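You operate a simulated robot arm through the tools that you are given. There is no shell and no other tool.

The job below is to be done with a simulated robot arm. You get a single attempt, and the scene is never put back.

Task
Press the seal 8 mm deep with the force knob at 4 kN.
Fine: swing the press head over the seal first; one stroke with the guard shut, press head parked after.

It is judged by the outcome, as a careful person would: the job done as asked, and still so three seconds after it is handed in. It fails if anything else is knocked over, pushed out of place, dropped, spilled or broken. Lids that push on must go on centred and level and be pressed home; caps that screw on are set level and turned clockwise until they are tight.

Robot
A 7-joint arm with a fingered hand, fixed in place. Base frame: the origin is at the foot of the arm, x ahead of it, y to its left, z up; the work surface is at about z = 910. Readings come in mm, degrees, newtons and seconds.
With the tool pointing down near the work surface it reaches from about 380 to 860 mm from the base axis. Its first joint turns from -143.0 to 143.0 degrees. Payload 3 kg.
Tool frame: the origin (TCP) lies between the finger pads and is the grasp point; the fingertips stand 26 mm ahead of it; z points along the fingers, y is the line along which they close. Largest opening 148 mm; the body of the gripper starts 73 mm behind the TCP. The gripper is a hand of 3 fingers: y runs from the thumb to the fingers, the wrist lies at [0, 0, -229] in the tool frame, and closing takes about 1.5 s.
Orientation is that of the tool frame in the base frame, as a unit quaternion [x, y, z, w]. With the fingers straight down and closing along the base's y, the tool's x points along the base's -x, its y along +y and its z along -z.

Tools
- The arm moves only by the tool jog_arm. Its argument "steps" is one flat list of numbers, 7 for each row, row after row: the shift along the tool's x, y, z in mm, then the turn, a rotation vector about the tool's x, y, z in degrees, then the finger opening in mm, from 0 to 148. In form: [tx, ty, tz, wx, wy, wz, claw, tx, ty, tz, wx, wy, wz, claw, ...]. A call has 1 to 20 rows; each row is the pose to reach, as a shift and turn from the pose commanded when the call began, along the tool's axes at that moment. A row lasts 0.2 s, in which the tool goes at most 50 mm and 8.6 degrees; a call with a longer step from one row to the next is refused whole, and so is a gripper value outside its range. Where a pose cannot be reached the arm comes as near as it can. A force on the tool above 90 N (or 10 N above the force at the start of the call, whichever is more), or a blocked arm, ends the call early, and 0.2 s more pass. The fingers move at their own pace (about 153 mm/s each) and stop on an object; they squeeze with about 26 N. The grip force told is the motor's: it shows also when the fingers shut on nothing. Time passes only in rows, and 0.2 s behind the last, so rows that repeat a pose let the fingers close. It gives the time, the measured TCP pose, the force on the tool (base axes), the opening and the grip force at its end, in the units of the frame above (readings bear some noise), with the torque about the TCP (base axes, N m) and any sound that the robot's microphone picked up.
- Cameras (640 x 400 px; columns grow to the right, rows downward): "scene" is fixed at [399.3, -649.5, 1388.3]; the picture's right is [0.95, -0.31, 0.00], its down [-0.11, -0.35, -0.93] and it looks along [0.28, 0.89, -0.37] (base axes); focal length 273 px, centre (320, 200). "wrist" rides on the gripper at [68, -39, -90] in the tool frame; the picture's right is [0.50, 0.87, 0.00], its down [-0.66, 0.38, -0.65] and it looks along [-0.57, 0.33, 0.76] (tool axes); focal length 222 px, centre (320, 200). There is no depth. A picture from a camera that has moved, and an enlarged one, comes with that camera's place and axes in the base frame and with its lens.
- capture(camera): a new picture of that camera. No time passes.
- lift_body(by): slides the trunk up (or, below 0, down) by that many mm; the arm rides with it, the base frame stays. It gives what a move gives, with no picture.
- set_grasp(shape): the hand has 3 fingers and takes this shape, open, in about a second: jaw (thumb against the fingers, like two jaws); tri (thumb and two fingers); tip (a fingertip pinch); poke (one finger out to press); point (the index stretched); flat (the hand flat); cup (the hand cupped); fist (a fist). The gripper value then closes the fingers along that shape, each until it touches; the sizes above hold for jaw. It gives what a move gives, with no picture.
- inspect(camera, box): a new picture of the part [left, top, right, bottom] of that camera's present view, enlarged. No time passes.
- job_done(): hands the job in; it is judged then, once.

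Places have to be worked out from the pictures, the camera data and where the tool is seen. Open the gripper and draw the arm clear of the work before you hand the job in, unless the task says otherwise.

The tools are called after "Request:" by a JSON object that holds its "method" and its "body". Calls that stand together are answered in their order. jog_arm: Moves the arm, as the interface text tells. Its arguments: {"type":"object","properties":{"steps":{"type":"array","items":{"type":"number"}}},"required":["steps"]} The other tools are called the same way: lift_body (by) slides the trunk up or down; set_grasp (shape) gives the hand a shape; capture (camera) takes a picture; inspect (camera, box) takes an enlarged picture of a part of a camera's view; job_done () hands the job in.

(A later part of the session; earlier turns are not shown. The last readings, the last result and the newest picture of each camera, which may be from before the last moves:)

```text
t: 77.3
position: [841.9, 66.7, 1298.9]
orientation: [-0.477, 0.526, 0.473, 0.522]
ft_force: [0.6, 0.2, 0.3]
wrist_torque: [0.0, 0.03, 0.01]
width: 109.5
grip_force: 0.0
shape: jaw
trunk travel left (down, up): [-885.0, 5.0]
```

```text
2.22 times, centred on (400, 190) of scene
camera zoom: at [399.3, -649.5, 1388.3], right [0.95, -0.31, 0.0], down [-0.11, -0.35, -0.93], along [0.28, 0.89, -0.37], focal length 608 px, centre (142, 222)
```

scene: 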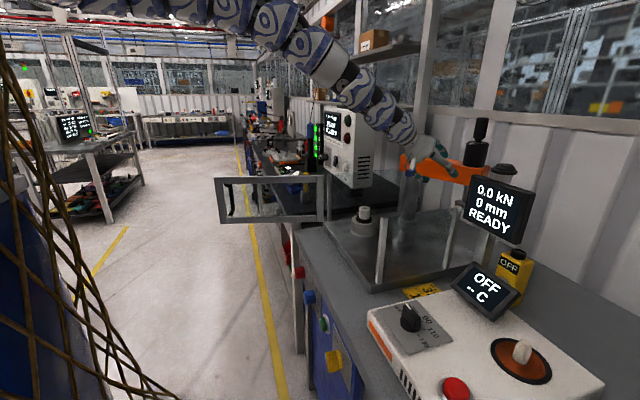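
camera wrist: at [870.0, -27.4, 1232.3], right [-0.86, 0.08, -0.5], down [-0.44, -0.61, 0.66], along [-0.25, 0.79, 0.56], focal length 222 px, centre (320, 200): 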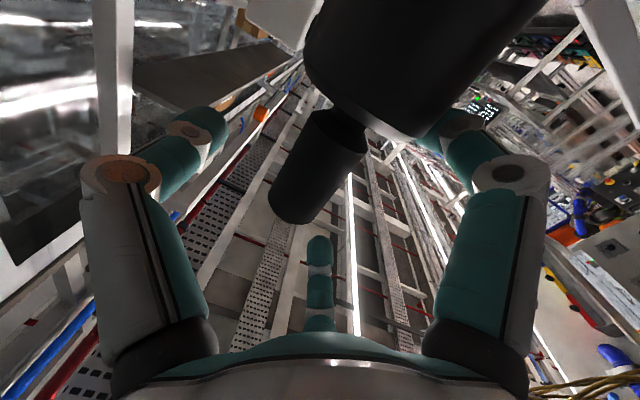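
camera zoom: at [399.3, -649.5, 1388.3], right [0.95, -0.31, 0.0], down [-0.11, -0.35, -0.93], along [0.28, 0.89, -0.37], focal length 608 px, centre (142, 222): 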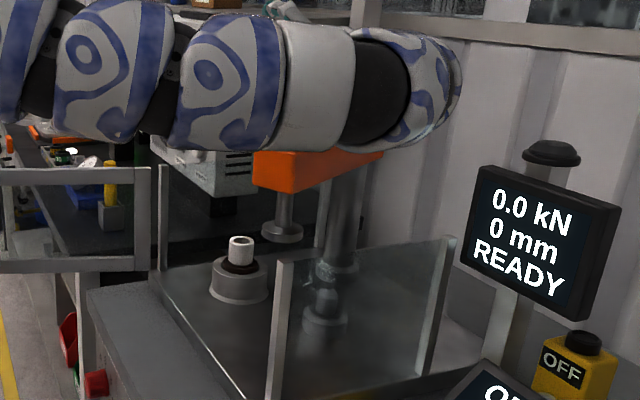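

The handle is centred between the fingers (≈(848,69)). I'll shift 5 mm and close firmly on it.

Request:
{"method": "jog_arm", "body": {"steps": [0, -5, 0, 0, 0, 0, 80, 0, -5, 0, 0, 0, 0, 50, 0, -5, 0, 0, 0, 0, 30, 0, -5, 0, 0, 0, 0, 20, 0, -5, 0, 0, 0, 0, 15, 0, -5, 0, 0, 0, 0, 15]}}

Request:
{"method": "inspect", "body": {"camera": "scene", "box": [320, 100, 480, 280]}}

```text
t: 78.7
position: [845.7, 66.6, 1299.2]
orientation: [-0.476, 0.527, 0.472, 0.522]
ft_force: [12.3, 4.0, 4.6]
wrist_torque: [0.01, -0.07, -0.18]
width: 24.3
grip_force: 25.9
shape: jaw
trunk travel left (down, up): [-885.0, 5.0]
```

```text
2.22 times, centred on (400, 190) of scene
camera zoom: at [399.3, -649.5, 1388.3], right [0.95, -0.31, 0.0], down [-0.11, -0.35, -0.93], along [0.28, 0.89, -0.37], focal length 608 px, centre (142, 222)
```

zoom: 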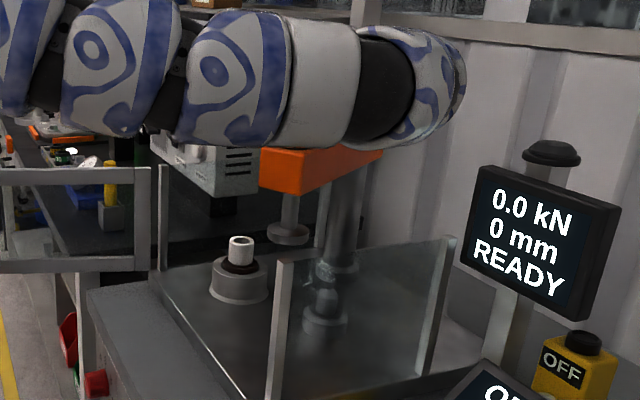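

Firm grip (24 mm, 26 N). Now I carry the head along the arc to about α=-173°, then check alignment over the seal (≈(827,162)).

Request:
{"method": "jog_arm", "body": {"steps": [0, 6.7, 11.1, -1, 0, 0, 15, 0, 13.7, 25.6, -2, 0, 0, 15, 0, 19.3, 40.7, -3, 0, 0, 15, 0, 23.4, 56.3, -4, 0, 0, 15]}}

Request:
{"method": "inspect", "body": {"camera": "scene", "box": [320, 120, 460, 260]}}

```text
t: 79.7
position: [828.9, 126.1, 1296.1]
orientation: [-0.494, 0.51, 0.491, 0.504]
ft_force: [8.0, 1.9, 0.2]
wrist_torque: [-0.01, 0.03, -0.16]
width: 22.5
grip_force: 26.1
shape: jaw
trunk travel left (down, up): [-885.0, 5.0]
```

```text
2.86 times, centred on (390, 190) of scene
camera zoom: at [399.3, -649.5, 1388.3], right [0.95, -0.31, 0.0], down [-0.11, -0.35, -0.93], along [0.28, 0.89, -0.37], focal length 781 px, centre (120, 229)
```

zoom: 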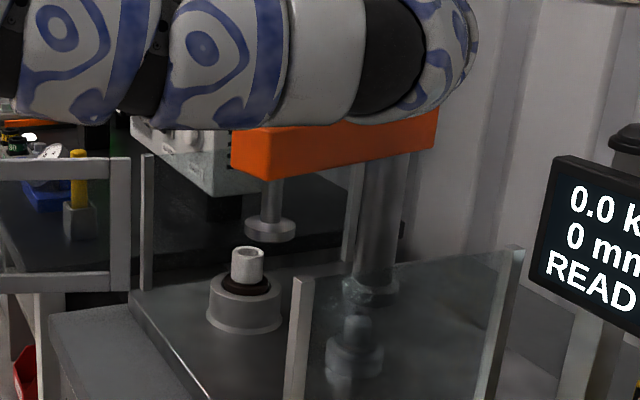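

The foot is still ~35–40 mm short (it reads at ≈(829,128)). Continuing to y≈160, then re-checking.

Request:
{"method": "jog_arm", "body": {"steps": [0, 1.3, 8, -0.5, 0, 0, 15, 0, 2, 16, -1, 0, 0, 15, 0, 1.7, 24, -1.5, 0, 0, 15, 0, 1, 32, -2, 0, 0, 15]}}

Request:
{"method": "inspect", "body": {"camera": "scene", "box": [320, 120, 460, 260]}}

Request:
{"method": "capture", "body": {"camera": "wrist"}}

```text
t: 80.7
position: [827.2, 157.9, 1297.6]
orientation: [0.503, -0.501, -0.5, -0.496]
ft_force: [-6.1, 0.6, -3.4]
wrist_torque: [0.03, 0.21, -0.22]
width: 20.9
grip_force: 25.9
shape: jaw
trunk travel left (down, up): [-885.0, 5.0]
```

```text
2.86 times, centred on (390, 190) of scene
camera zoom: at [399.3, -649.5, 1388.3], right [0.95, -0.31, 0.0], down [-0.11, -0.35, -0.93], along [0.28, 0.89, -0.37], focal length 781 px, centre (120, 229)
```

zoom: 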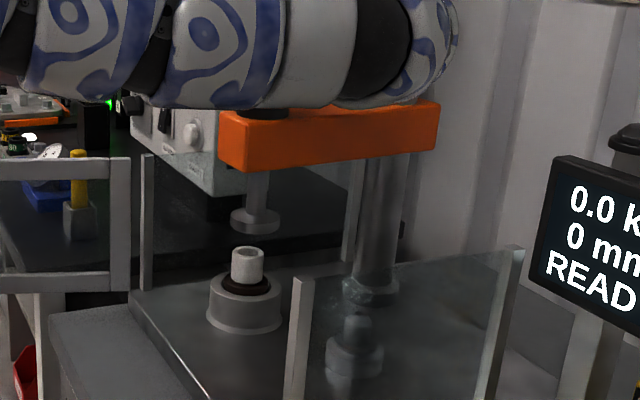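

```text
taken
camera wrist: at [865.9, 67.9, 1232.0], right [-0.87, -0.01, -0.5], down [-0.37, -0.65, 0.66], along [-0.33, 0.76, 0.56], focal length 222 px, centre (320, 200)
```

wrist: 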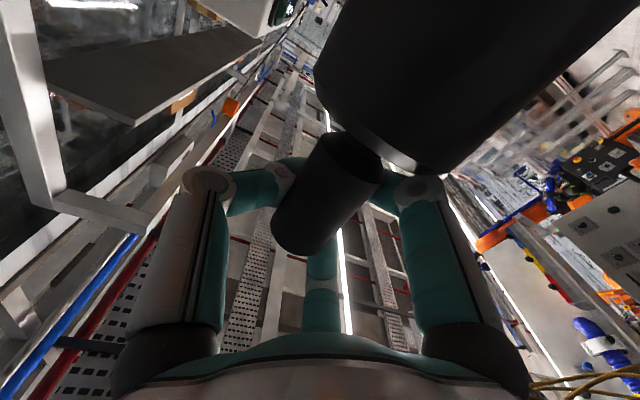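

Foot reads at y≈156 for x≈827, and the seal's bearing suggests ~12–15 mm further. I'll push on in small steps, watching for a stop.

Request:
{"method": "jog_arm", "body": {"steps": [0, 0, 4, 0, 0, 0, 15, 0, -0.2, 8, 0, 0, 0, 15, 0, -0.5, 12, 0, 0, 0, 15]}}

Request:
{"method": "inspect", "body": {"camera": "scene", "box": [340, 180, 400, 250]}}

```text
t: 81.5
position: [827.7, 167.9, 1297.9]
orientation: [0.504, -0.501, -0.499, -0.496]
ft_force: [-12.7, 1.6, -4.1]
wrist_torque: [0.01, 0.19, -0.24]
width: 20.2
grip_force: 26.4
shape: jaw
trunk travel left (down, up): [-885.0, 5.0]
```

```text
5.71 times, centred on (370, 215) of scene
camera zoom: at [399.3, -649.5, 1388.3], right [0.95, -0.31, 0.0], down [-0.11, -0.35, -0.93], along [0.28, 0.89, -0.37], focal length 1562 px, centre (34, 114)
```

zoom: 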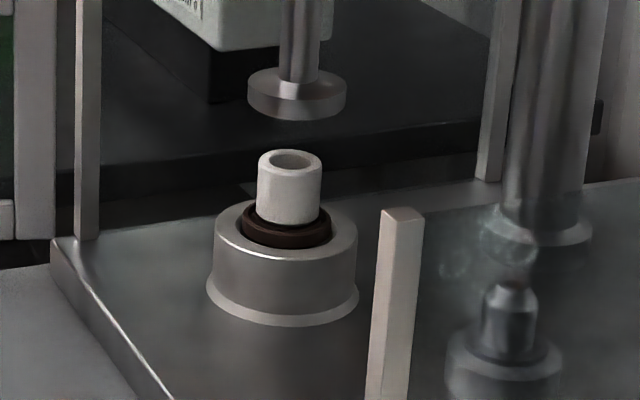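

The foot is now nearly over the seal: by the picture, about 3 px (≈4 mm in y) short. I'll push 4 mm more and check.

Request:
{"method": "jog_arm", "body": {"steps": [0, -0.5, 3, 0, 0, 0, 15, 0, -1, 6, 0, 0, 0, 15]}}

Request:
{"method": "inspect", "body": {"camera": "scene", "box": [340, 180, 400, 250]}}

```text
t: 82.1
position: [829.1, 172.4, 1300.2]
orientation: [0.503, -0.502, -0.499, -0.497]
ft_force: [-17.1, -11.2, -7.5]
wrist_torque: [-0.1, 0.24, -0.13]
width: 20.1
grip_force: 26.3
shape: jaw
trunk travel left (down, up): [-885.0, 5.0]
```

```text
5.71 times, centred on (370, 215) of scene
camera zoom: at [399.3, -649.5, 1388.3], right [0.95, -0.31, 0.0], down [-0.11, -0.35, -0.93], along [0.28, 0.89, -0.37], focal length 1562 px, centre (34, 114)
```

zoom: 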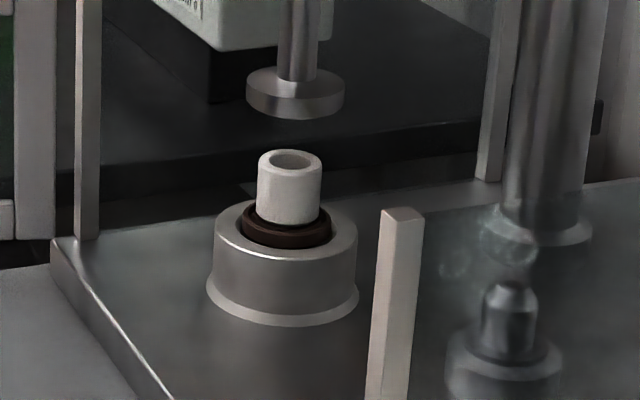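

The head moved only ~2 mm and resistance rose to 11 N in y, possibly an end stop. I'll push another 4 mm gently to see.

Request:
{"method": "jog_arm", "body": {"steps": [0, -0.5, 2, 0, 0, 0, 15, 0, -0.5, 4, 0, 0, 0, 15]}}

Request:
{"method": "inspect", "body": {"camera": "scene", "box": [340, 180, 400, 250]}}

```text
t: 82.7
position: [828.8, 179.4, 1300.6]
orientation: [0.503, -0.5, -0.5, -0.498]
ft_force: [-12.6, -5.8, -1.8]
wrist_torque: [-0.19, 0.35, -0.07]
width: 19.4
grip_force: 25.8
shape: jaw
trunk travel left (down, up): [-885.0, 5.0]
```

```text
5.71 times, centred on (370, 215) of scene
camera zoom: at [399.3, -649.5, 1388.3], right [0.95, -0.31, 0.0], down [-0.11, -0.35, -0.93], along [0.28, 0.89, -0.37], focal length 1562 px, centre (34, 114)
```

zoom: 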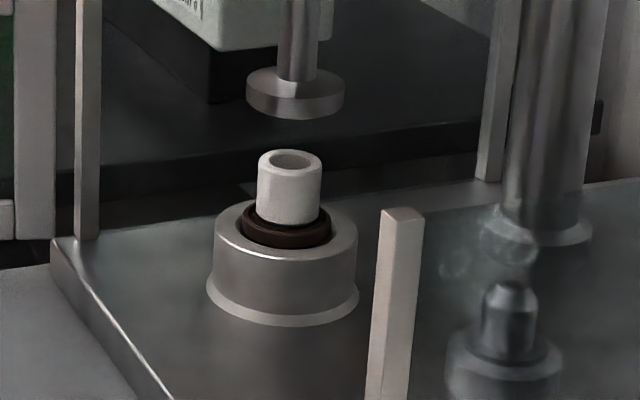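

The foot stopped moving while the hand slid 7 mm, so the head is at its end stop, and the picture shows it aligned over the seal (foot at u≈295 vs expected ≈294). I'll open the hand and withdraw toward -y.

Request:
{"method": "jog_arm", "body": {"steps": [0, 0, 0, 0, 0, 0, 50, 0, 0, 0, 0, 0, 0, 90, 0, 0, 0, 0, 0, 0, 115, 0, 0, 0, 0, 0, 0, 115, 0, 0, -30, 0, 0, 0, 115, 0, 0, -60, 0, 0, 0, 115, 0, 0, -90, 0, 0, 0, 115, 0, 0, -125, 0, 0, 0, 115]}}

Request:
{"method": "inspect", "body": {"camera": "scene", "box": [320, 120, 460, 260]}}

Request:
{"method": "inspect", "body": {"camera": "scene", "box": [340, 180, 400, 250]}}

Request:
{"method": "capture", "body": {"camera": "wrist"}}

```text
t: 84.5
position: [831.5, 54.8, 1300.0]
orientation: [0.503, -0.501, -0.499, -0.497]
ft_force: [0.5, -0.6, 0.0]
wrist_torque: [0.03, -0.05, 0.03]
width: 115.0
grip_force: 0.1
shape: jaw
trunk travel left (down, up): [-885.0, 5.0]
```

```text
2.86 times, centred on (390, 190) of scene
camera zoom: at [399.3, -649.5, 1388.3], right [0.95, -0.31, 0.0], down [-0.11, -0.35, -0.93], along [0.28, 0.89, -0.37], focal length 781 px, centre (120, 229)
```

zoom: 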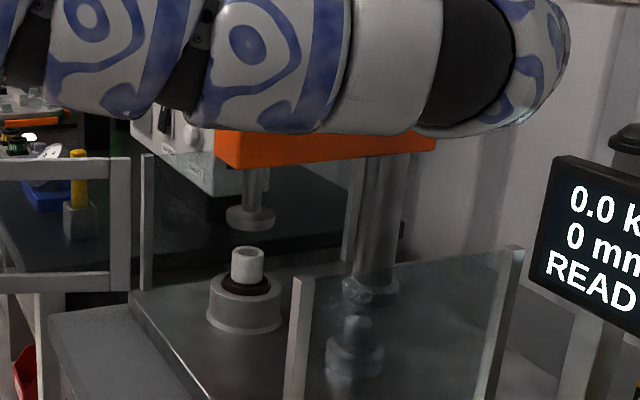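

```text
5.71 times, centred on (370, 215) of scene
camera zoom: at [399.3, -649.5, 1388.3], right [0.95, -0.31, 0.0], down [-0.11, -0.35, -0.93], along [0.28, 0.89, -0.37], focal length 1562 px, centre (34, 114)
```

zoom: 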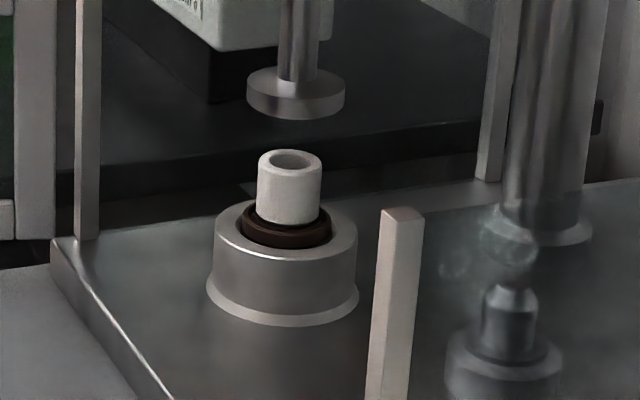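

```text
taken
camera wrist: at [870.7, -36.1, 1234.1], right [-0.87, -0.01, -0.5], down [-0.38, -0.65, 0.66], along [-0.33, 0.76, 0.56], focal length 222 px, centre (320, 200)
```

wrist: 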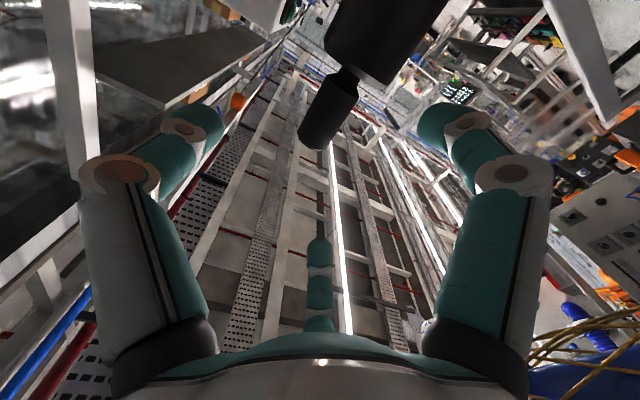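

The head stays put over the seal after release. Now I'll pitch the hand to point down about its TCP (moving to y≈20, z≈1250), clear of the head.

Request:
{"method": "jog_arm", "body": {"steps": [4.5, 0, -3.2, 0, 8.2, 0, 115, 9, 0, -6.4, 0, 16.4, 0, 115, 13.5, 0, -9.6, 0, 24.6, 0, 115, 18, 0, -12.8, 0, 32.8, 0, 115, 22.5, 0, -16, 0, 41, 0, 115, 27, 0, -19.2, 0, 49.2, 0, 115, 31.5, 0, -22.4, 0, 57.4, 0, 115, 36, 0, -25.6, 0, 65.6, 0, 115, 40.5, 0, -28.8, 0, 73.8, 0, 115, 45, 0, -32, 0, 82, 0, 115, 49.5, 0, -35, 0, 90, 0, 115]}}

Request:
{"method": "capture", "body": {"camera": "wrist"}}

```text
t: 86.9
position: [830.1, 19.5, 1251.0]
orientation: [0.708, -0.706, 0.003, 0.004]
ft_force: [-0.1, -0.1, -0.1]
wrist_torque: [-0.01, -0.01, -0.02]
width: 115.0
grip_force: 0.1
shape: jaw
trunk travel left (down, up): [-885.0, 5.0]
```

```text
taken
camera wrist: at [869.3, -47.3, 1342.3], right [-0.86, -0.5, 0.01], down [-0.38, 0.66, 0.65], along [-0.33, 0.56, -0.76], focal length 222 px, centre (320, 200)
```

wrist: 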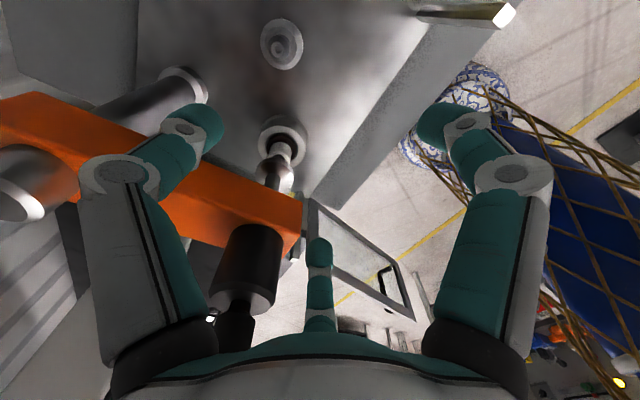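

This is a useful view of the head over the seal from the other side; I'll zoom in to check alignment and see the guard door.

Request:
{"method": "inspect", "body": {"camera": "wrist", "box": [220, 90, 340, 220]}}

Request:
{"method": "inspect", "body": {"camera": "wrist", "box": [280, 170, 440, 340]}}

```text
3.08 times, centred on (280, 155) of wrist
camera zoom: at [869.3, -47.3, 1342.3], right [-0.86, -0.5, 0.01], down [-0.38, 0.66, 0.65], along [-0.33, 0.56, -0.76], focal length 684 px, centre (443, 338)
```

zoom: 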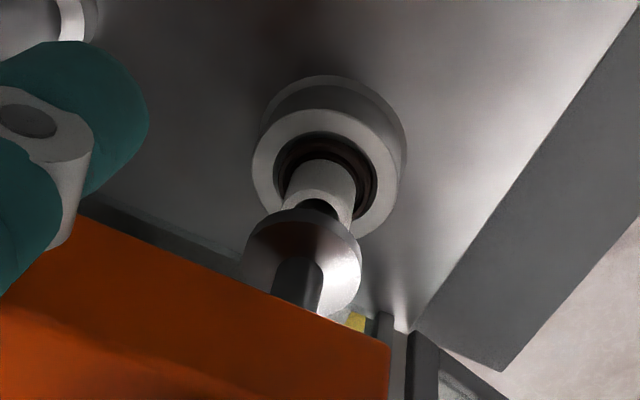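

```text
2.35 times, centred on (360, 255) of wrist
camera zoom: at [869.3, -47.3, 1342.3], right [-0.86, -0.5, 0.01], down [-0.38, 0.66, 0.65], along [-0.33, 0.56, -0.76], focal length 523 px, centre (226, 71)
```

zoom: 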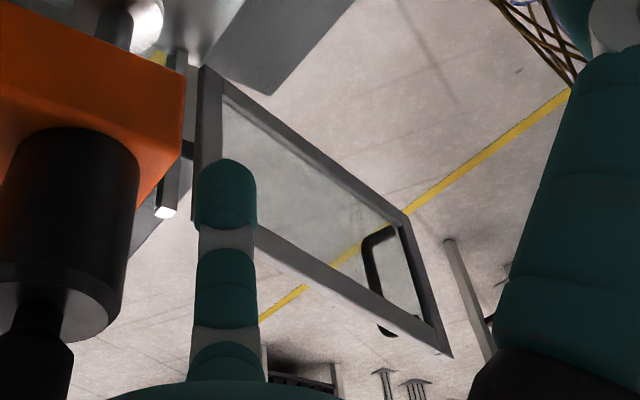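

Both views agree that the foot is centred over the seal to within ~1.5 mm. From this picture plus the scene view, the open guard door runs from its hinge near (690,270) to its free end near (325,388), top z≈1088. I'll now lower and yaw the hand back in front of the press.

Request:
{"method": "jog_arm", "body": {"steps": [0, 7.3, 15.5, 0, 0, 8.2, 115, 0, 14.5, 31.1, 0, 0, 16.4, 115, 0, 21.8, 46.6, 0, 0, 24.6, 115, 0, 29.1, 62.2, 0, 0, 32.8, 115, 0, 36.4, 77.7, 0, 0, 41, 115, 0, 43.6, 93.3, 0, 0, 49.2, 115, 0, 50.9, 108.8, 0, 0, 57.4, 115, 0, 58.2, 124.4, 0, 0, 65.6, 115, 0, 65.5, 139.9, 0, 0, 73.8, 115, 0, 72.7, 155.5, 0, 0, 82, 115, 0, 80, 171, 0, 0, 90, 115]}}

Request:
{"method": "capture", "body": {"camera": "wrist"}}

Request:
{"method": "capture", "body": {"camera": "scene"}}

```text
t: 89.3
position: [750.3, 18.2, 1079.2]
orientation: [-0.002, 1.0, -0.004, 0.0]
ft_force: [-0.2, -0.9, -0.3]
wrist_torque: [-0.01, 0.01, -0.01]
width: 114.8
grip_force: 0.1
shape: jaw
trunk travel left (down, up): [-885.0, 5.0]
```

```text
taken
camera wrist: at [682.2, -20.2, 1170.4], right [-0.5, 0.86, -0.01], down [0.65, 0.39, 0.65], along [0.56, 0.32, -0.76], focal length 222 px, centre (320, 200)
```

wrist: 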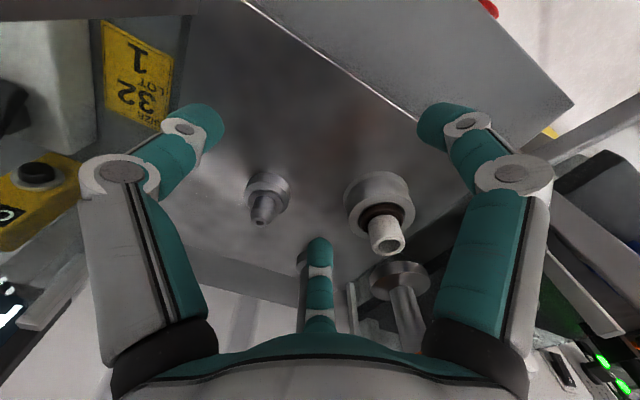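

```text
taken
```

scene: 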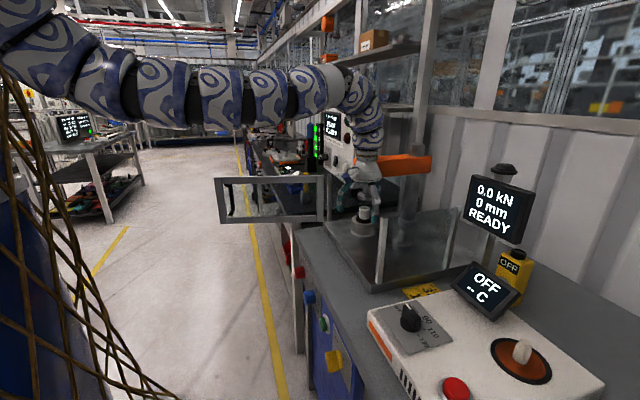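

The foot/seal alignment is confirmed a third time from the front. Now I tilt the hand back (fingers toward the robot, θ≈-45°) so it can reach over the guard door's top rail.

Request:
{"method": "jog_arm", "body": {"steps": [34.9, 7, -0.8, 0, 7.5, 0, 130, 69, 14, -5.6, 0, 15, 0, 140, 102, 21, -14.2, 0, 22.5, 0, 147, 133.6, 28, -26.5, 0, 30, 0, 147, 163.2, 35, -42.1, 0, 37.5, 0, 147, 190.2, 42, -60.9, 0, 45, 0, 147]}}

Request:
{"method": "capture", "body": {"camera": "wrist"}}

Request:
{"method": "capture", "body": {"camera": "scene"}}

```text
t: 90.7
position: [555.1, 66.6, 1116.3]
orientation: [0.0, 0.924, -0.005, -0.383]
ft_force: [0.0, 1.5, 1.0]
wrist_torque: [-0.12, -0.04, 0.1]
width: 146.9
grip_force: 0.1
shape: jaw
out of reach, approached as far as the arm can: row 3, 6
trunk travel left (down, up): [-885.0, 5.0]
```

```text
taken
camera wrist: at [570.3, 29.0, 1229.2], right [-0.36, 0.87, 0.35], down [0.92, 0.38, 0.0], along [-0.14, 0.32, -0.94], focal length 222 px, centre (320, 200)
```

wrist: 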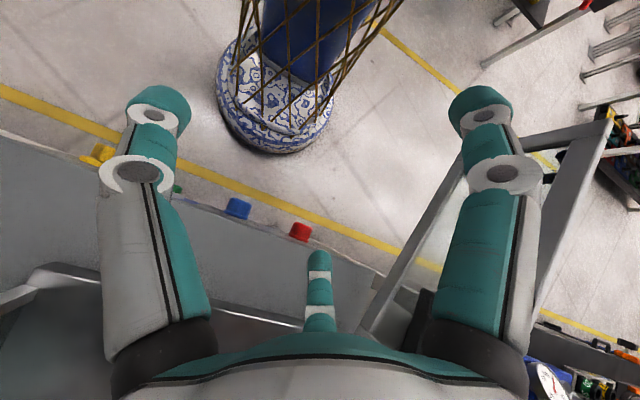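

```text
taken
```

scene: 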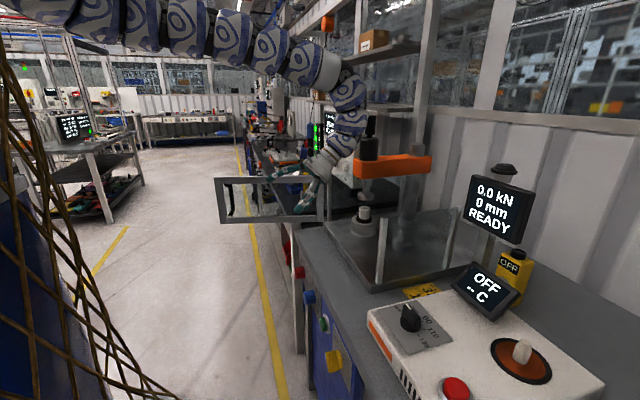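

I'll zoom in on the door in this view to locate its top rail precisely.

Request:
{"method": "inspect", "body": {"camera": "wrist", "box": [340, 90, 640, 370]}}

Request:
{"method": "inspect", "body": {"camera": "scene", "box": [205, 130, 345, 240]}}

```text
1.43 times, centred on (490, 230) of wrist
camera zoom: at [570.3, 29.0, 1229.2], right [-0.36, 0.87, 0.35], down [0.92, 0.38, 0.0], along [-0.14, 0.32, -0.94], focal length 317 px, centre (77, 157)
```

zoom: 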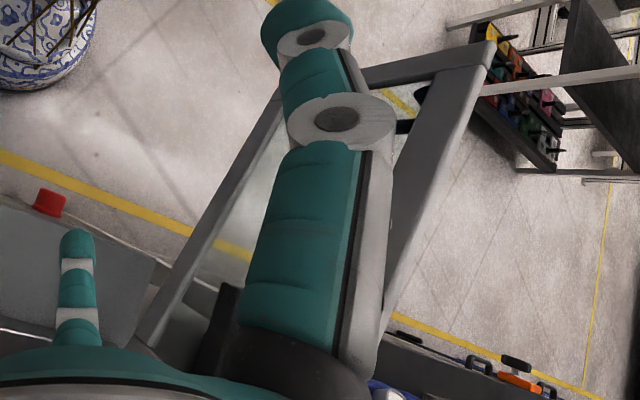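

```text
3.64 times, centred on (275, 185) of scene
camera zoom: at [399.3, -649.5, 1388.3], right [0.95, -0.31, 0.0], down [-0.11, -0.35, -0.93], along [0.28, 0.89, -0.37], focal length 994 px, centre (484, 254)
```

zoom: 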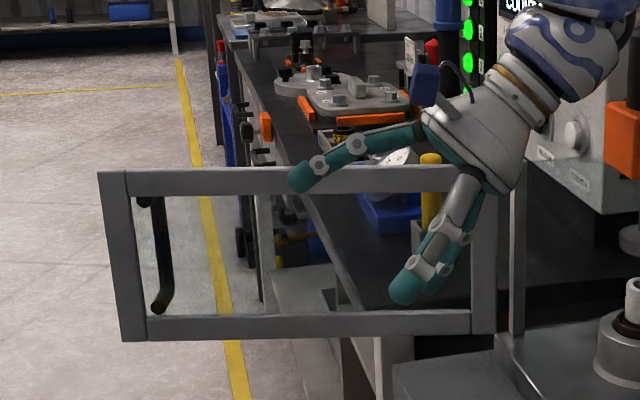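

Triangulating the door's free-end top corner gives (320,379,1099), with the door running at ~168° from a hinge near (705,290). I'll move the open hand left, above the rail, staying clear of the press head.

Request:
{"method": "jog_arm", "body": {"steps": [11.3, 33.4, -15.6, -1.4, 0, 1.4, 147, 21.9, 73.4, -23.3, -2.8, 0, 2.8, 147, 26.9, 113.4, -28.3, -4.2, 0, 4.2, 147, 29.7, 153.4, -36.8, -5.7, 0, 5.7, 147, 40.3, 193.4, -47.4, -7.1, 0, 7.1, 147, 46.7, 233.4, -46.7, -8.5, 0, 8.5, 147, 53.7, 265.4, -39.6, -8.5, 0, 8.5, 147]}}

Request:
{"method": "capture", "body": {"camera": "wrist"}}

Request:
{"method": "inspect", "body": {"camera": "scene", "box": [205, 100, 405, 260]}}

```text
t: 92.3
position: [542.9, 331.0, 1179.3]
orientation: [0.097, 0.919, 0.035, -0.381]
ft_force: [0.0, -0.4, -0.2]
wrist_torque: [0.0, -0.01, 0.01]
width: 146.9
grip_force: 0.0
shape: jaw
trunk travel left (down, up): [-885.0, 5.0]
```

```text
taken
camera wrist: at [550.2, 290.7, 1291.4], right [-0.17, 0.92, 0.34], down [0.98, 0.18, -0.01], along [-0.07, 0.34, -0.94], focal length 222 px, centre (320, 200)
```

wrist: 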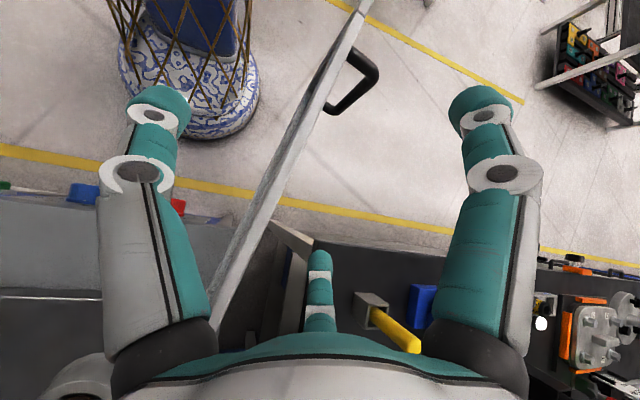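

```text
2.50 times, centred on (305, 180) of scene
camera zoom: at [399.3, -649.5, 1388.3], right [0.95, -0.31, 0.0], down [-0.11, -0.35, -0.93], along [0.28, 0.89, -0.37], focal length 684 px, centre (358, 250)
```

zoom: 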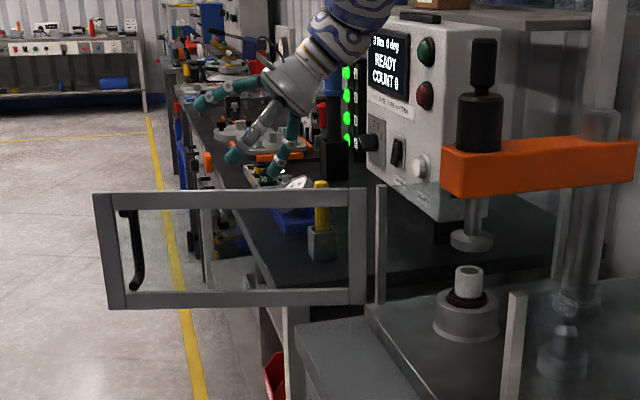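

The door shows edge-on between my thumb (inner side) and fingers (outer side), along y ≈ 320 - 0.21·(x-543). I'll lower the hand so it straddles the top rail, moving out along the door for leverage.

Request:
{"method": "jog_arm", "body": {"steps": [-20.1, -10.5, 35.5, 0, 0, 0, 147, -29.8, -11.3, 71, 0, 0, 0, 147, -30.1, -11, 103.3, 0, 0, 0, 147, -27.7, -10.8, 126.9, 0, 0, 0, 147]}}

Request:
{"method": "capture", "body": {"camera": "wrist"}}

Request:
{"method": "inspect", "body": {"camera": "scene", "box": [205, 100, 405, 260]}}

```text
t: 93.3
position: [470.9, 332.9, 1069.5]
orientation: [0.097, 0.919, 0.036, -0.381]
ft_force: [0.3, 1.1, 0.5]
wrist_torque: [-0.03, -0.05, 0.08]
width: 147.1
grip_force: 0.1
shape: jaw
trunk travel left (down, up): [-885.0, 5.0]
```

```text
taken
camera wrist: at [479.7, 293.7, 1182.0], right [-0.17, 0.92, 0.35], down [0.98, 0.18, 0.0], along [-0.07, 0.34, -0.94], focal length 222 px, centre (320, 200)
```

wrist: 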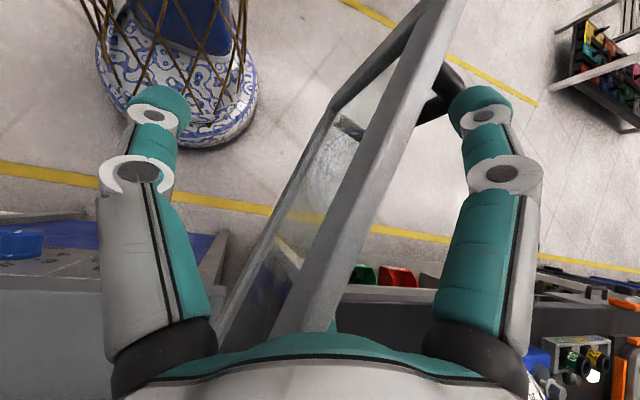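

```text
2.50 times, centred on (305, 180) of scene
camera zoom: at [399.3, -649.5, 1388.3], right [0.95, -0.31, 0.0], down [-0.11, -0.35, -0.93], along [0.28, 0.89, -0.37], focal length 684 px, centre (358, 250)
```

zoom: 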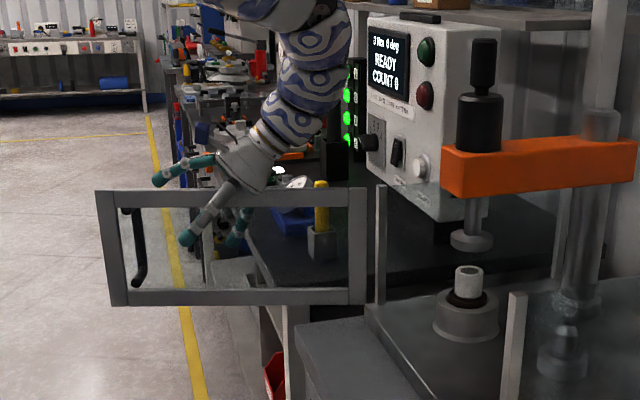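

The rail is between thumb and fingers. I'll close the hand gently to cage the rail.

Request:
{"method": "jog_arm", "body": {"steps": [0, 8, 0, 0, 0, 0, 110, 0, 8, 0, 0, 0, 0, 80, 0, 8, 0, 0, 0, 0, 60, 0, 8, 0, 0, 0, 0, 50, 0, 8, 0, 0, 0, 0, 50]}}

Request:
{"method": "capture", "body": {"camera": "wrist"}}

```text
t: 94.5
position: [475.2, 342.3, 1070.8]
orientation: [0.096, 0.919, 0.035, -0.381]
ft_force: [-1.9, -1.4, 3.9]
wrist_torque: [0.14, -0.19, -0.5]
width: 52.4
grip_force: 0.1
shape: jaw
trunk travel left (down, up): [-885.0, 5.0]
```

```text
taken
camera wrist: at [481.7, 301.7, 1183.4], right [-0.17, 0.92, 0.35], down [0.98, 0.18, 0.0], along [-0.07, 0.34, -0.94], focal length 222 px, centre (320, 200)
```

wrist: 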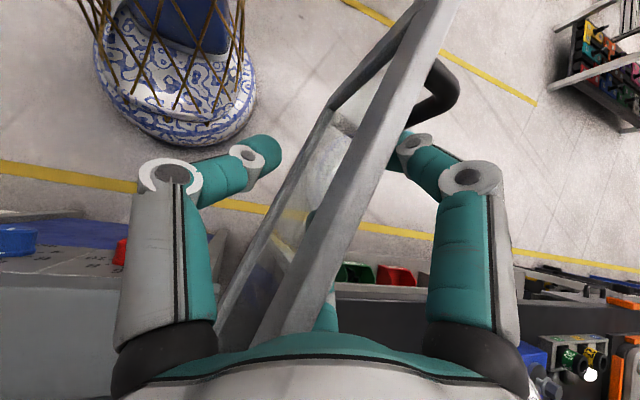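

The rail is caged (52 mm opening, no force). Now I swing the door toward closed along its hinge arc (hinge ≈(705,286), radius ≈238), 20° first.

Request:
{"method": "jog_arm", "body": {"steps": [-0.2, -20.8, -0.2, 3.5, 0, -3.5, 50, -1.7, -41.4, -1.7, 7.1, 0, -7.1, 50, -4.4, -61.7, -4.4, 10.6, 0, -10.6, 50, -8.4, -81.7, -8.4, 14.1, 0, -14.1, 50]}}

Request:
{"method": "capture", "body": {"camera": "wrist"}}

Request:
{"method": "inspect", "body": {"camera": "scene", "box": [205, 100, 405, 260]}}

```text
t: 95.5
position: [466.7, 257.5, 1071.4]
orientation: [-0.065, 0.921, -0.032, -0.382]
ft_force: [-2.5, -1.7, 7.6]
wrist_torque: [0.12, -0.66, -0.43]
width: 51.4
grip_force: 0.0
shape: jaw
trunk travel left (down, up): [-885.0, 5.0]
```

```text
taken
camera wrist: at [488.2, 222.9, 1183.9], right [-0.47, 0.81, 0.35], down [0.86, 0.51, -0.01], along [-0.18, 0.3, -0.94], focal length 222 px, centre (320, 200)
```

wrist: 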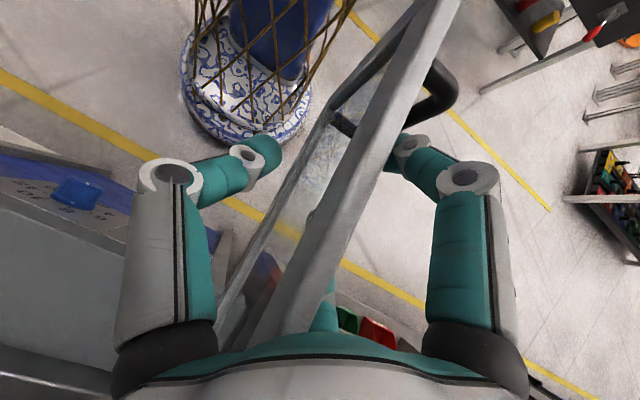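

```text
2.50 times, centred on (305, 180) of scene
camera zoom: at [399.3, -649.5, 1388.3], right [0.95, -0.31, 0.0], down [-0.11, -0.35, -0.93], along [0.28, 0.89, -0.37], focal length 684 px, centre (358, 250)
```

zoom: 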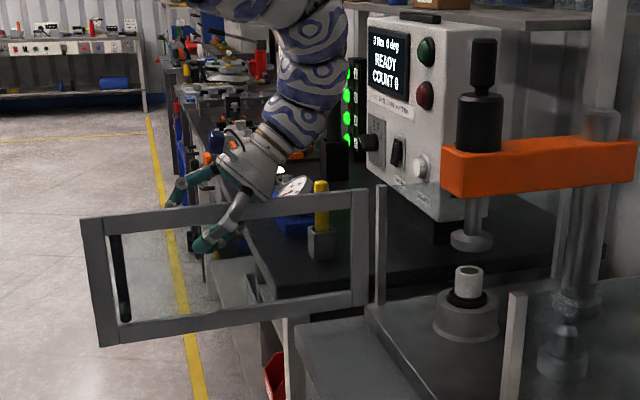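

The door is following with little force. Continuing the arc another 40°.

Request:
{"method": "jog_arm", "body": {"steps": [-0.2, -20.7, -0.2, 3.5, 0, -3.5, 50, -1.7, -41.4, -1.7, 7.1, 0, -7.1, 50, -4.4, -61.9, -4.4, 10.6, 0, -10.6, 50, -8.4, -81.7, -8.4, 14.1, 0, -14.1, 50, -13.6, -101.1, -13.6, 17.7, 0, -17.7, 50, -20, -119.8, -20, 21.2, 0, -21.2, 50, -27.4, -137.6, -27.4, 24.7, 0, -24.7, 50, -36, -154.4, -36, 28.3, 0, -28.3, 50]}}

Request:
{"method": "capture", "body": {"camera": "wrist"}}

Request:
{"method": "capture", "body": {"camera": "scene"}}

```text
t: 96.5
position: [481.7, 188.6, 1068.8]
orientation: [-0.225, 0.9, -0.087, -0.362]
ft_force: [8.7, -3.5, 36.9]
wrist_torque: [1.52, -2.19, -1.74]
width: 52.9
grip_force: 0.0
shape: jaw
out of reach, approached as far as the arm can: row 4, 5
trunk travel left (down, up): [-885.0, 5.0]
stopped in row 5: the force on the tool passed its limit at 114 N (the readings are from after the stop); the commanded pose is now the measured one
```

```text
taken
camera wrist: at [512.2, 159.6, 1180.5], right [-0.72, 0.59, 0.35], down [0.64, 0.77, 0.02], along [-0.26, 0.24, -0.94], focal length 222 px, centre (320, 200)
```

wrist: 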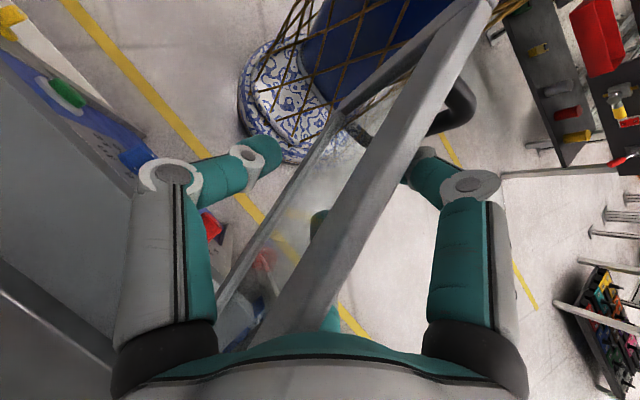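

```text
taken
```

scene: 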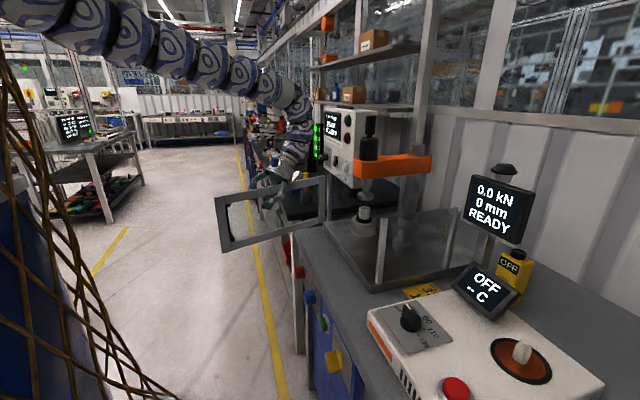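

The hand hit its reach limit and pressed down on the rail (now 37 N). I'll lift ~12 mm and slide ~25 mm toward the hinge, which gives reach margin for the rest of the arc.

Request:
{"method": "jog_arm", "body": {"steps": [-3, -0.6, -8.7, 0, 0, 0, 50, -6, -1.2, -17.4, 0, 0, 0, 50, -9.1, -1.9, -26.1, 0, 0, 0, 50]}}

Request:
{"method": "capture", "body": {"camera": "wrist"}}

```text
t: 97.3
position: [482.5, 192.3, 1067.5]
orientation: [-0.225, 0.901, -0.083, -0.361]
ft_force: [-20.8, -16.5, 39.3]
wrist_torque: [2.1, -3.54, -2.05]
width: 53.1
grip_force: 0.1
shape: jaw
out of reach, approached as far as the arm can: row 1, 2, 3
trunk travel left (down, up): [-885.0, 5.0]
```

```text
taken
camera wrist: at [512.3, 162.9, 1179.9], right [-0.72, 0.59, 0.35], down [0.64, 0.77, 0.03], along [-0.25, 0.25, -0.93], focal length 222 px, centre (320, 200)
```

wrist: 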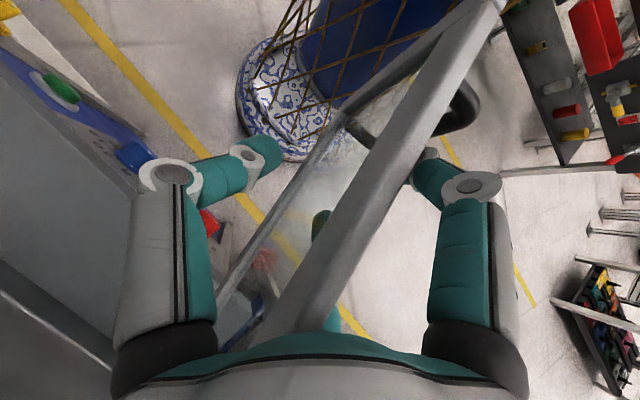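

Still blocked there, probably a wrist yaw limit in this tilted posture rather than distance. I'll try reducing the yaw by 10° while lifting slightly.

Request:
{"method": "jog_arm", "body": {"steps": [0, 0, -3, -2.4, 0, 2.4, 50, 0, 0, -6, -4.7, 0, 4.7, 50, 0, 0, -9, -7.1, 0, 7.1, 50]}}

Request:
{"method": "capture", "body": {"camera": "scene"}}

```text
t: 98.1
position: [493.5, 198.5, 1071.4]
orientation: [-0.147, 0.915, -0.054, -0.371]
ft_force: [0.0, 0.1, -1.0]
wrist_torque: [0.0, -0.02, 0.05]
width: 50.5
grip_force: 0.1
shape: jaw
trunk travel left (down, up): [-885.0, 5.0]
```

```text
taken
```

scene: 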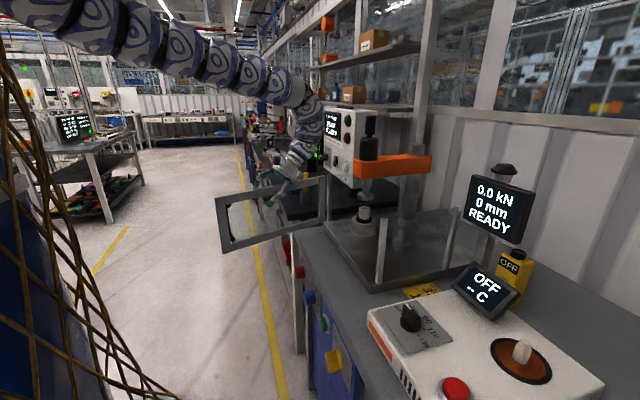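

Force-free again (TCP (493,198,1071)); the wrist's yaw limit is near 25° in this tilt. The door is now about 204° and I'll continue by pushing from its outer side: first open and lift off the rail.

Request:
{"method": "jog_arm", "body": {"steps": [0, 0, 0, 0, 0, 0, 90, 0, 0, 0, 0, 0, 0, 125, 0, 0, 0, 0, 0, 0, 125, 9.2, 1.9, -35.1, 0, 0, 0, 125, 18.4, 3.9, -70.2, 0, 0, 0, 125, 27.6, 5.8, -105.3, 0, 0, 0, 125]}}

Request:
{"method": "capture", "body": {"camera": "wrist"}}

```text
t: 99.5
position: [524.3, 232.9, 1116.3]
orientation: [-0.144, 0.916, -0.05, -0.371]
ft_force: [-0.3, -0.3, 0.3]
wrist_torque: [0.0, -0.01, -0.04]
width: 124.8
grip_force: 0.0
shape: jaw
out of reach, approached as far as the arm can: row 5, 6
trunk travel left (down, up): [-885.0, 5.0]
```

```text
taken
camera wrist: at [549.6, 199.3, 1228.1], right [-0.6, 0.71, 0.36], down [0.77, 0.64, 0.02], along [-0.22, 0.29, -0.93], focal length 222 px, centre (320, 200)
```

wrist: 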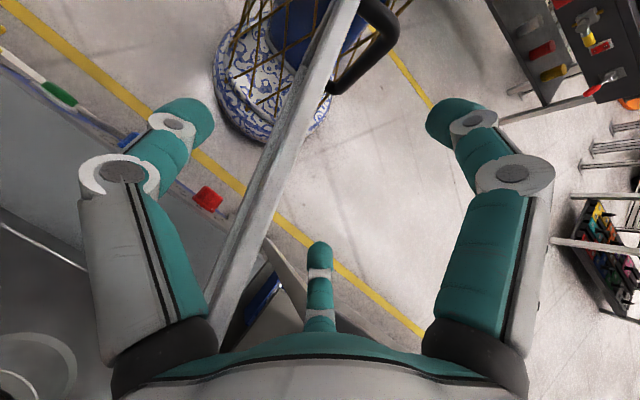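

The thumb is still straddling; I need more height, so I'll move a bit further out toward the hinge and up.

Request:
{"method": "jog_arm", "body": {"steps": [0, 0.7, -23, 0, 0, 0, 125, 0, 1.4, -46, 0, 0, 0, 125, 0, 2.1, -69, 0, 0, 0, 125]}}

Request:
{"method": "capture", "body": {"camera": "wrist"}}

```text
t: 100.3
position: [552.0, 242.1, 1173.1]
orientation: [-0.147, 0.915, -0.055, -0.372]
ft_force: [1.1, -1.0, 0.7]
wrist_torque: [0.04, 0.04, -0.02]
width: 125.2
grip_force: 0.1
shape: jaw
out of reach, approached as far as the arm can: row 1, 2, 3
trunk travel left (down, up): [-885.0, 5.0]
```

```text
taken
camera wrist: at [578.7, 209.3, 1285.6], right [-0.61, 0.71, 0.36], down [0.76, 0.65, 0.02], along [-0.22, 0.28, -0.93], focal length 222 px, centre (320, 200)
```

wrist: 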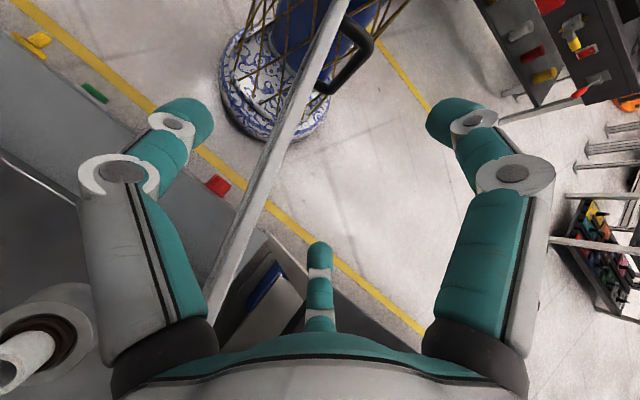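

All fingers are above the rail now. I'll move over to the door's outer side while closing the hand, then lower it beside the door (staying ~95 mm away from it).

Request:
{"method": "jog_arm", "body": {"steps": [-6.7, 40.5, -6.7, 0, 0, 0, 100, -13.4, 81.1, -13.4, 0, 0, 0, 70, -26.4, 80.7, 11.8, 0, 0, 0, 40, -44, 78.7, 43.6, 0, 0, 0, 10, -62.6, 74.6, 76, 0, 0, 0, 5]}}

Request:
{"method": "capture", "body": {"camera": "wrist"}}

Request:
{"method": "capture", "body": {"camera": "scene"}}

```text
t: 101.5
position: [493.4, 296.1, 1144.9]
orientation: [-0.148, 0.915, -0.055, -0.372]
ft_force: [0.0, -0.3, -0.6]
wrist_torque: [0.0, 0.05, 0.01]
width: 5.3
grip_force: 0.0
shape: jaw
out of reach, approached as far as the arm can: row 1, 2, 3, 4, 5
trunk travel left (down, up): [-885.0, 5.0]
```

```text
taken
camera wrist: at [518.6, 261.9, 1257.1], right [-0.61, 0.71, 0.36], down [0.76, 0.65, 0.02], along [-0.22, 0.28, -0.93], focal length 222 px, centre (320, 200)
```

wrist: 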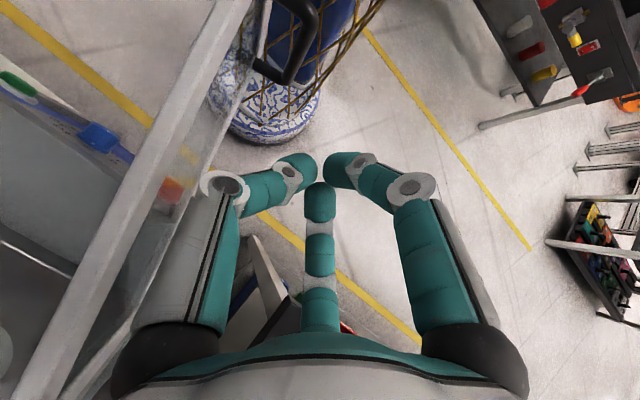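

```text
taken
```

scene: 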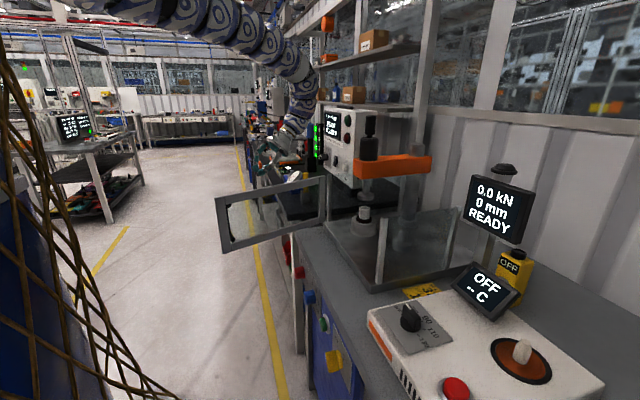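

The closed hand is on the outer side, ~95 mm off the door. I'll reduce yaw for joint margin and lower to rail height (z≈1078).

Request:
{"method": "jog_arm", "body": {"steps": [-17, -2.5, 15, -2.8, 0, 2.8, 5, -34, -5, 30, -5.7, 0, 5.7, 5, -50.5, -7.7, 44.3, -8.5, 0, 8.5, 5]}}

Request:
{"method": "capture", "body": {"camera": "wrist"}}

```text
t: 102.3
position: [502.0, 289.9, 1076.9]
orientation: [-0.052, 0.925, -0.013, -0.376]
ft_force: [0.4, 0.3, -0.5]
wrist_torque: [0.0, 0.05, -0.01]
width: 5.5
grip_force: 0.0
shape: jaw
trunk travel left (down, up): [-885.0, 5.0]
```

```text
taken
camera wrist: at [519.8, 251.8, 1188.1], right [-0.45, 0.82, 0.36], down [0.88, 0.47, 0.02], along [-0.16, 0.33, -0.93], focal length 222 px, centre (320, 200)
```

wrist: 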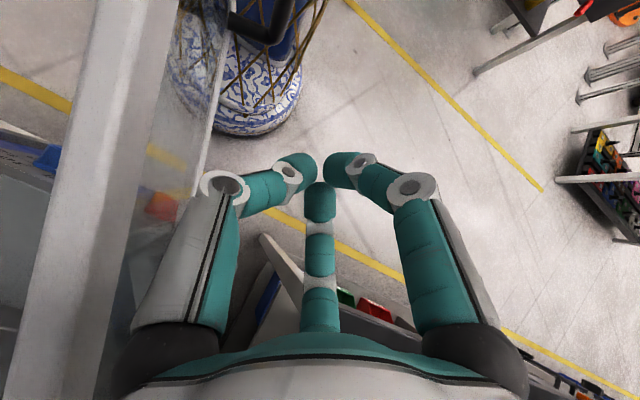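

Now unobstructed with ψ≈6°. I start pushing the door's outer side with the hand, along the hinge arc.

Request:
{"method": "jog_arm", "body": {"steps": [2.5, -17.9, 2.5, 0, 0, 0, 5, 2.5, -35.8, 2.5, 0, 0, 0, 5, 1.4, -53.6, 1.4, 0, 0, 0, 5, -0.8, -71.2, -0.8, 0, 0, 0, 5]}}

Request:
{"method": "capture", "body": {"camera": "wrist"}}

Request:
{"method": "capture", "body": {"camera": "scene"}}

```text
t: 103.3
position: [508.1, 221.6, 1075.0]
orientation: [-0.052, 0.925, -0.016, -0.376]
ft_force: [0.1, -0.3, 0.1]
wrist_torque: [0.01, -0.01, 0.04]
width: 5.1
grip_force: 0.1
shape: jaw
trunk travel left (down, up): [-885.0, 5.0]
```

```text
taken
camera wrist: at [527.5, 182.8, 1186.0], right [-0.45, 0.82, 0.36], down [0.88, 0.47, 0.02], along [-0.16, 0.32, -0.93], focal length 222 px, centre (320, 200)
```

wrist: 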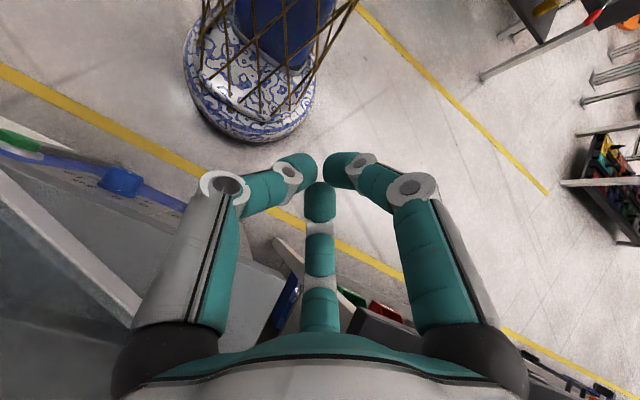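

```text
taken
```

scene: 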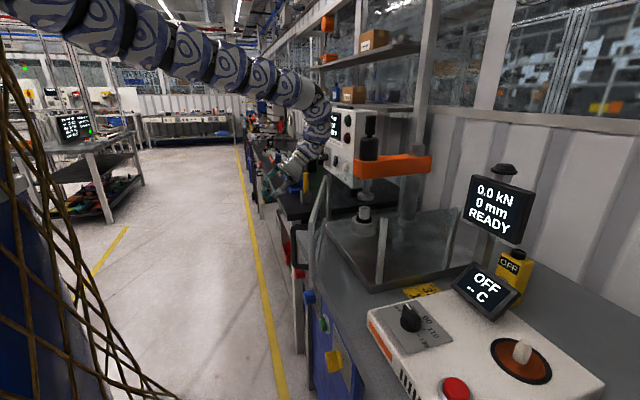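

The door swung ahead freely. I'll look closely at where it is now.

Request:
{"method": "inspect", "body": {"camera": "scene", "box": [260, 140, 420, 300]}}

```text
2.50 times, centred on (340, 220) of scene
camera zoom: at [399.3, -649.5, 1388.3], right [0.95, -0.31, 0.0], down [-0.11, -0.35, -0.93], along [0.28, 0.89, -0.37], focal length 684 px, centre (270, 150)
```

zoom: 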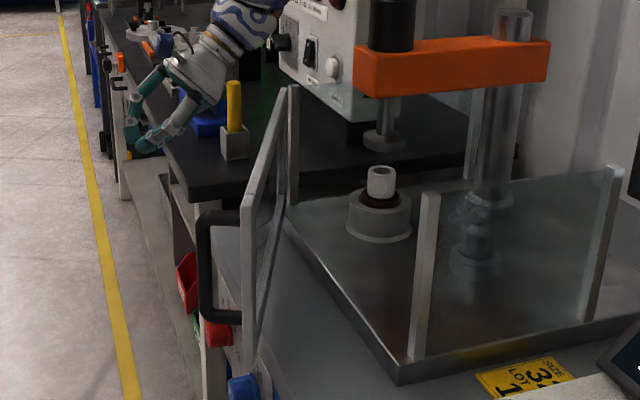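

The door now stands at about 246° (free end ≈(557,-82)), needing ~24° more. I'll follow it with the hand to just touch it around its middle and check.

Request:
{"method": "jog_arm", "body": {"steps": [0, -34.7, 0, -3.2, 0, 3.2, 5, -4.2, -70.6, -4.2, -6.7, 0, 6.7, 5, -11.9, -107.1, -11.9, -10.3, 0, 10.3, 5, -23.5, -139.2, -23.5, -13.8, 0, 13.8, 5, -31.8, -150.6, -31.8, -15.2, 0, 15.2, 5, -39.7, -158.9, -39.7, -15.2, 0, 15.2, 5]}}

Request:
{"method": "capture", "body": {"camera": "wrist"}}

Request:
{"method": "inspect", "body": {"camera": "scene", "box": [260, 140, 420, 300]}}

```text
t: 104.7
position: [582.6, 65.7, 1073.1]
orientation: [0.121, 0.918, 0.059, -0.374]
ft_force: [1.0, -0.3, -0.6]
wrist_torque: [-0.01, 0.02, 0.01]
width: 5.3
grip_force: 0.1
shape: jaw
trunk travel left (down, up): [-885.0, 5.0]
```

```text
taken
camera wrist: at [586.8, 23.9, 1184.9], right [-0.12, 0.92, 0.37], down [0.99, 0.12, 0.01], along [-0.03, 0.36, -0.93], focal length 222 px, centre (320, 200)
```

wrist: 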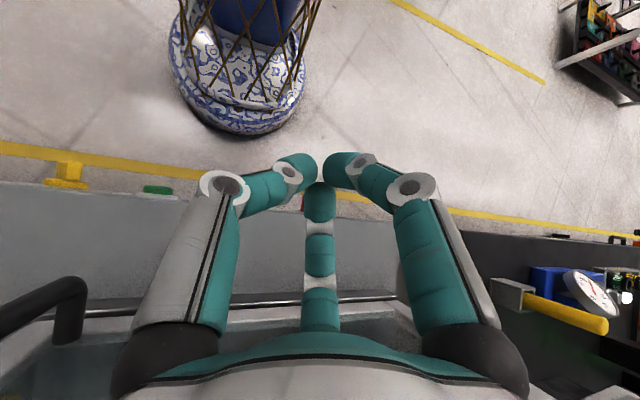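

```text
2.50 times, centred on (340, 220) of scene
camera zoom: at [399.3, -649.5, 1388.3], right [0.95, -0.31, 0.0], down [-0.11, -0.35, -0.93], along [0.28, 0.89, -0.37], focal length 684 px, centre (270, 150)
```

zoom: 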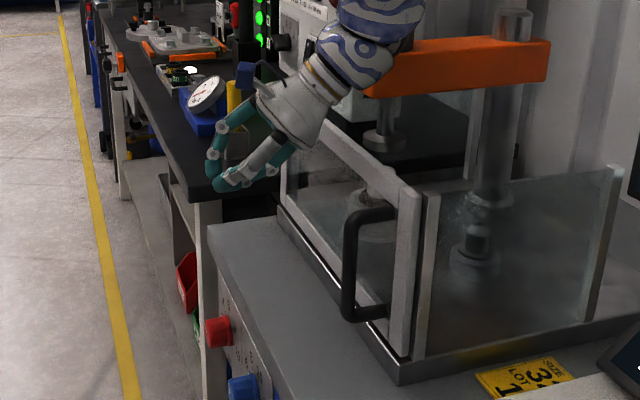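

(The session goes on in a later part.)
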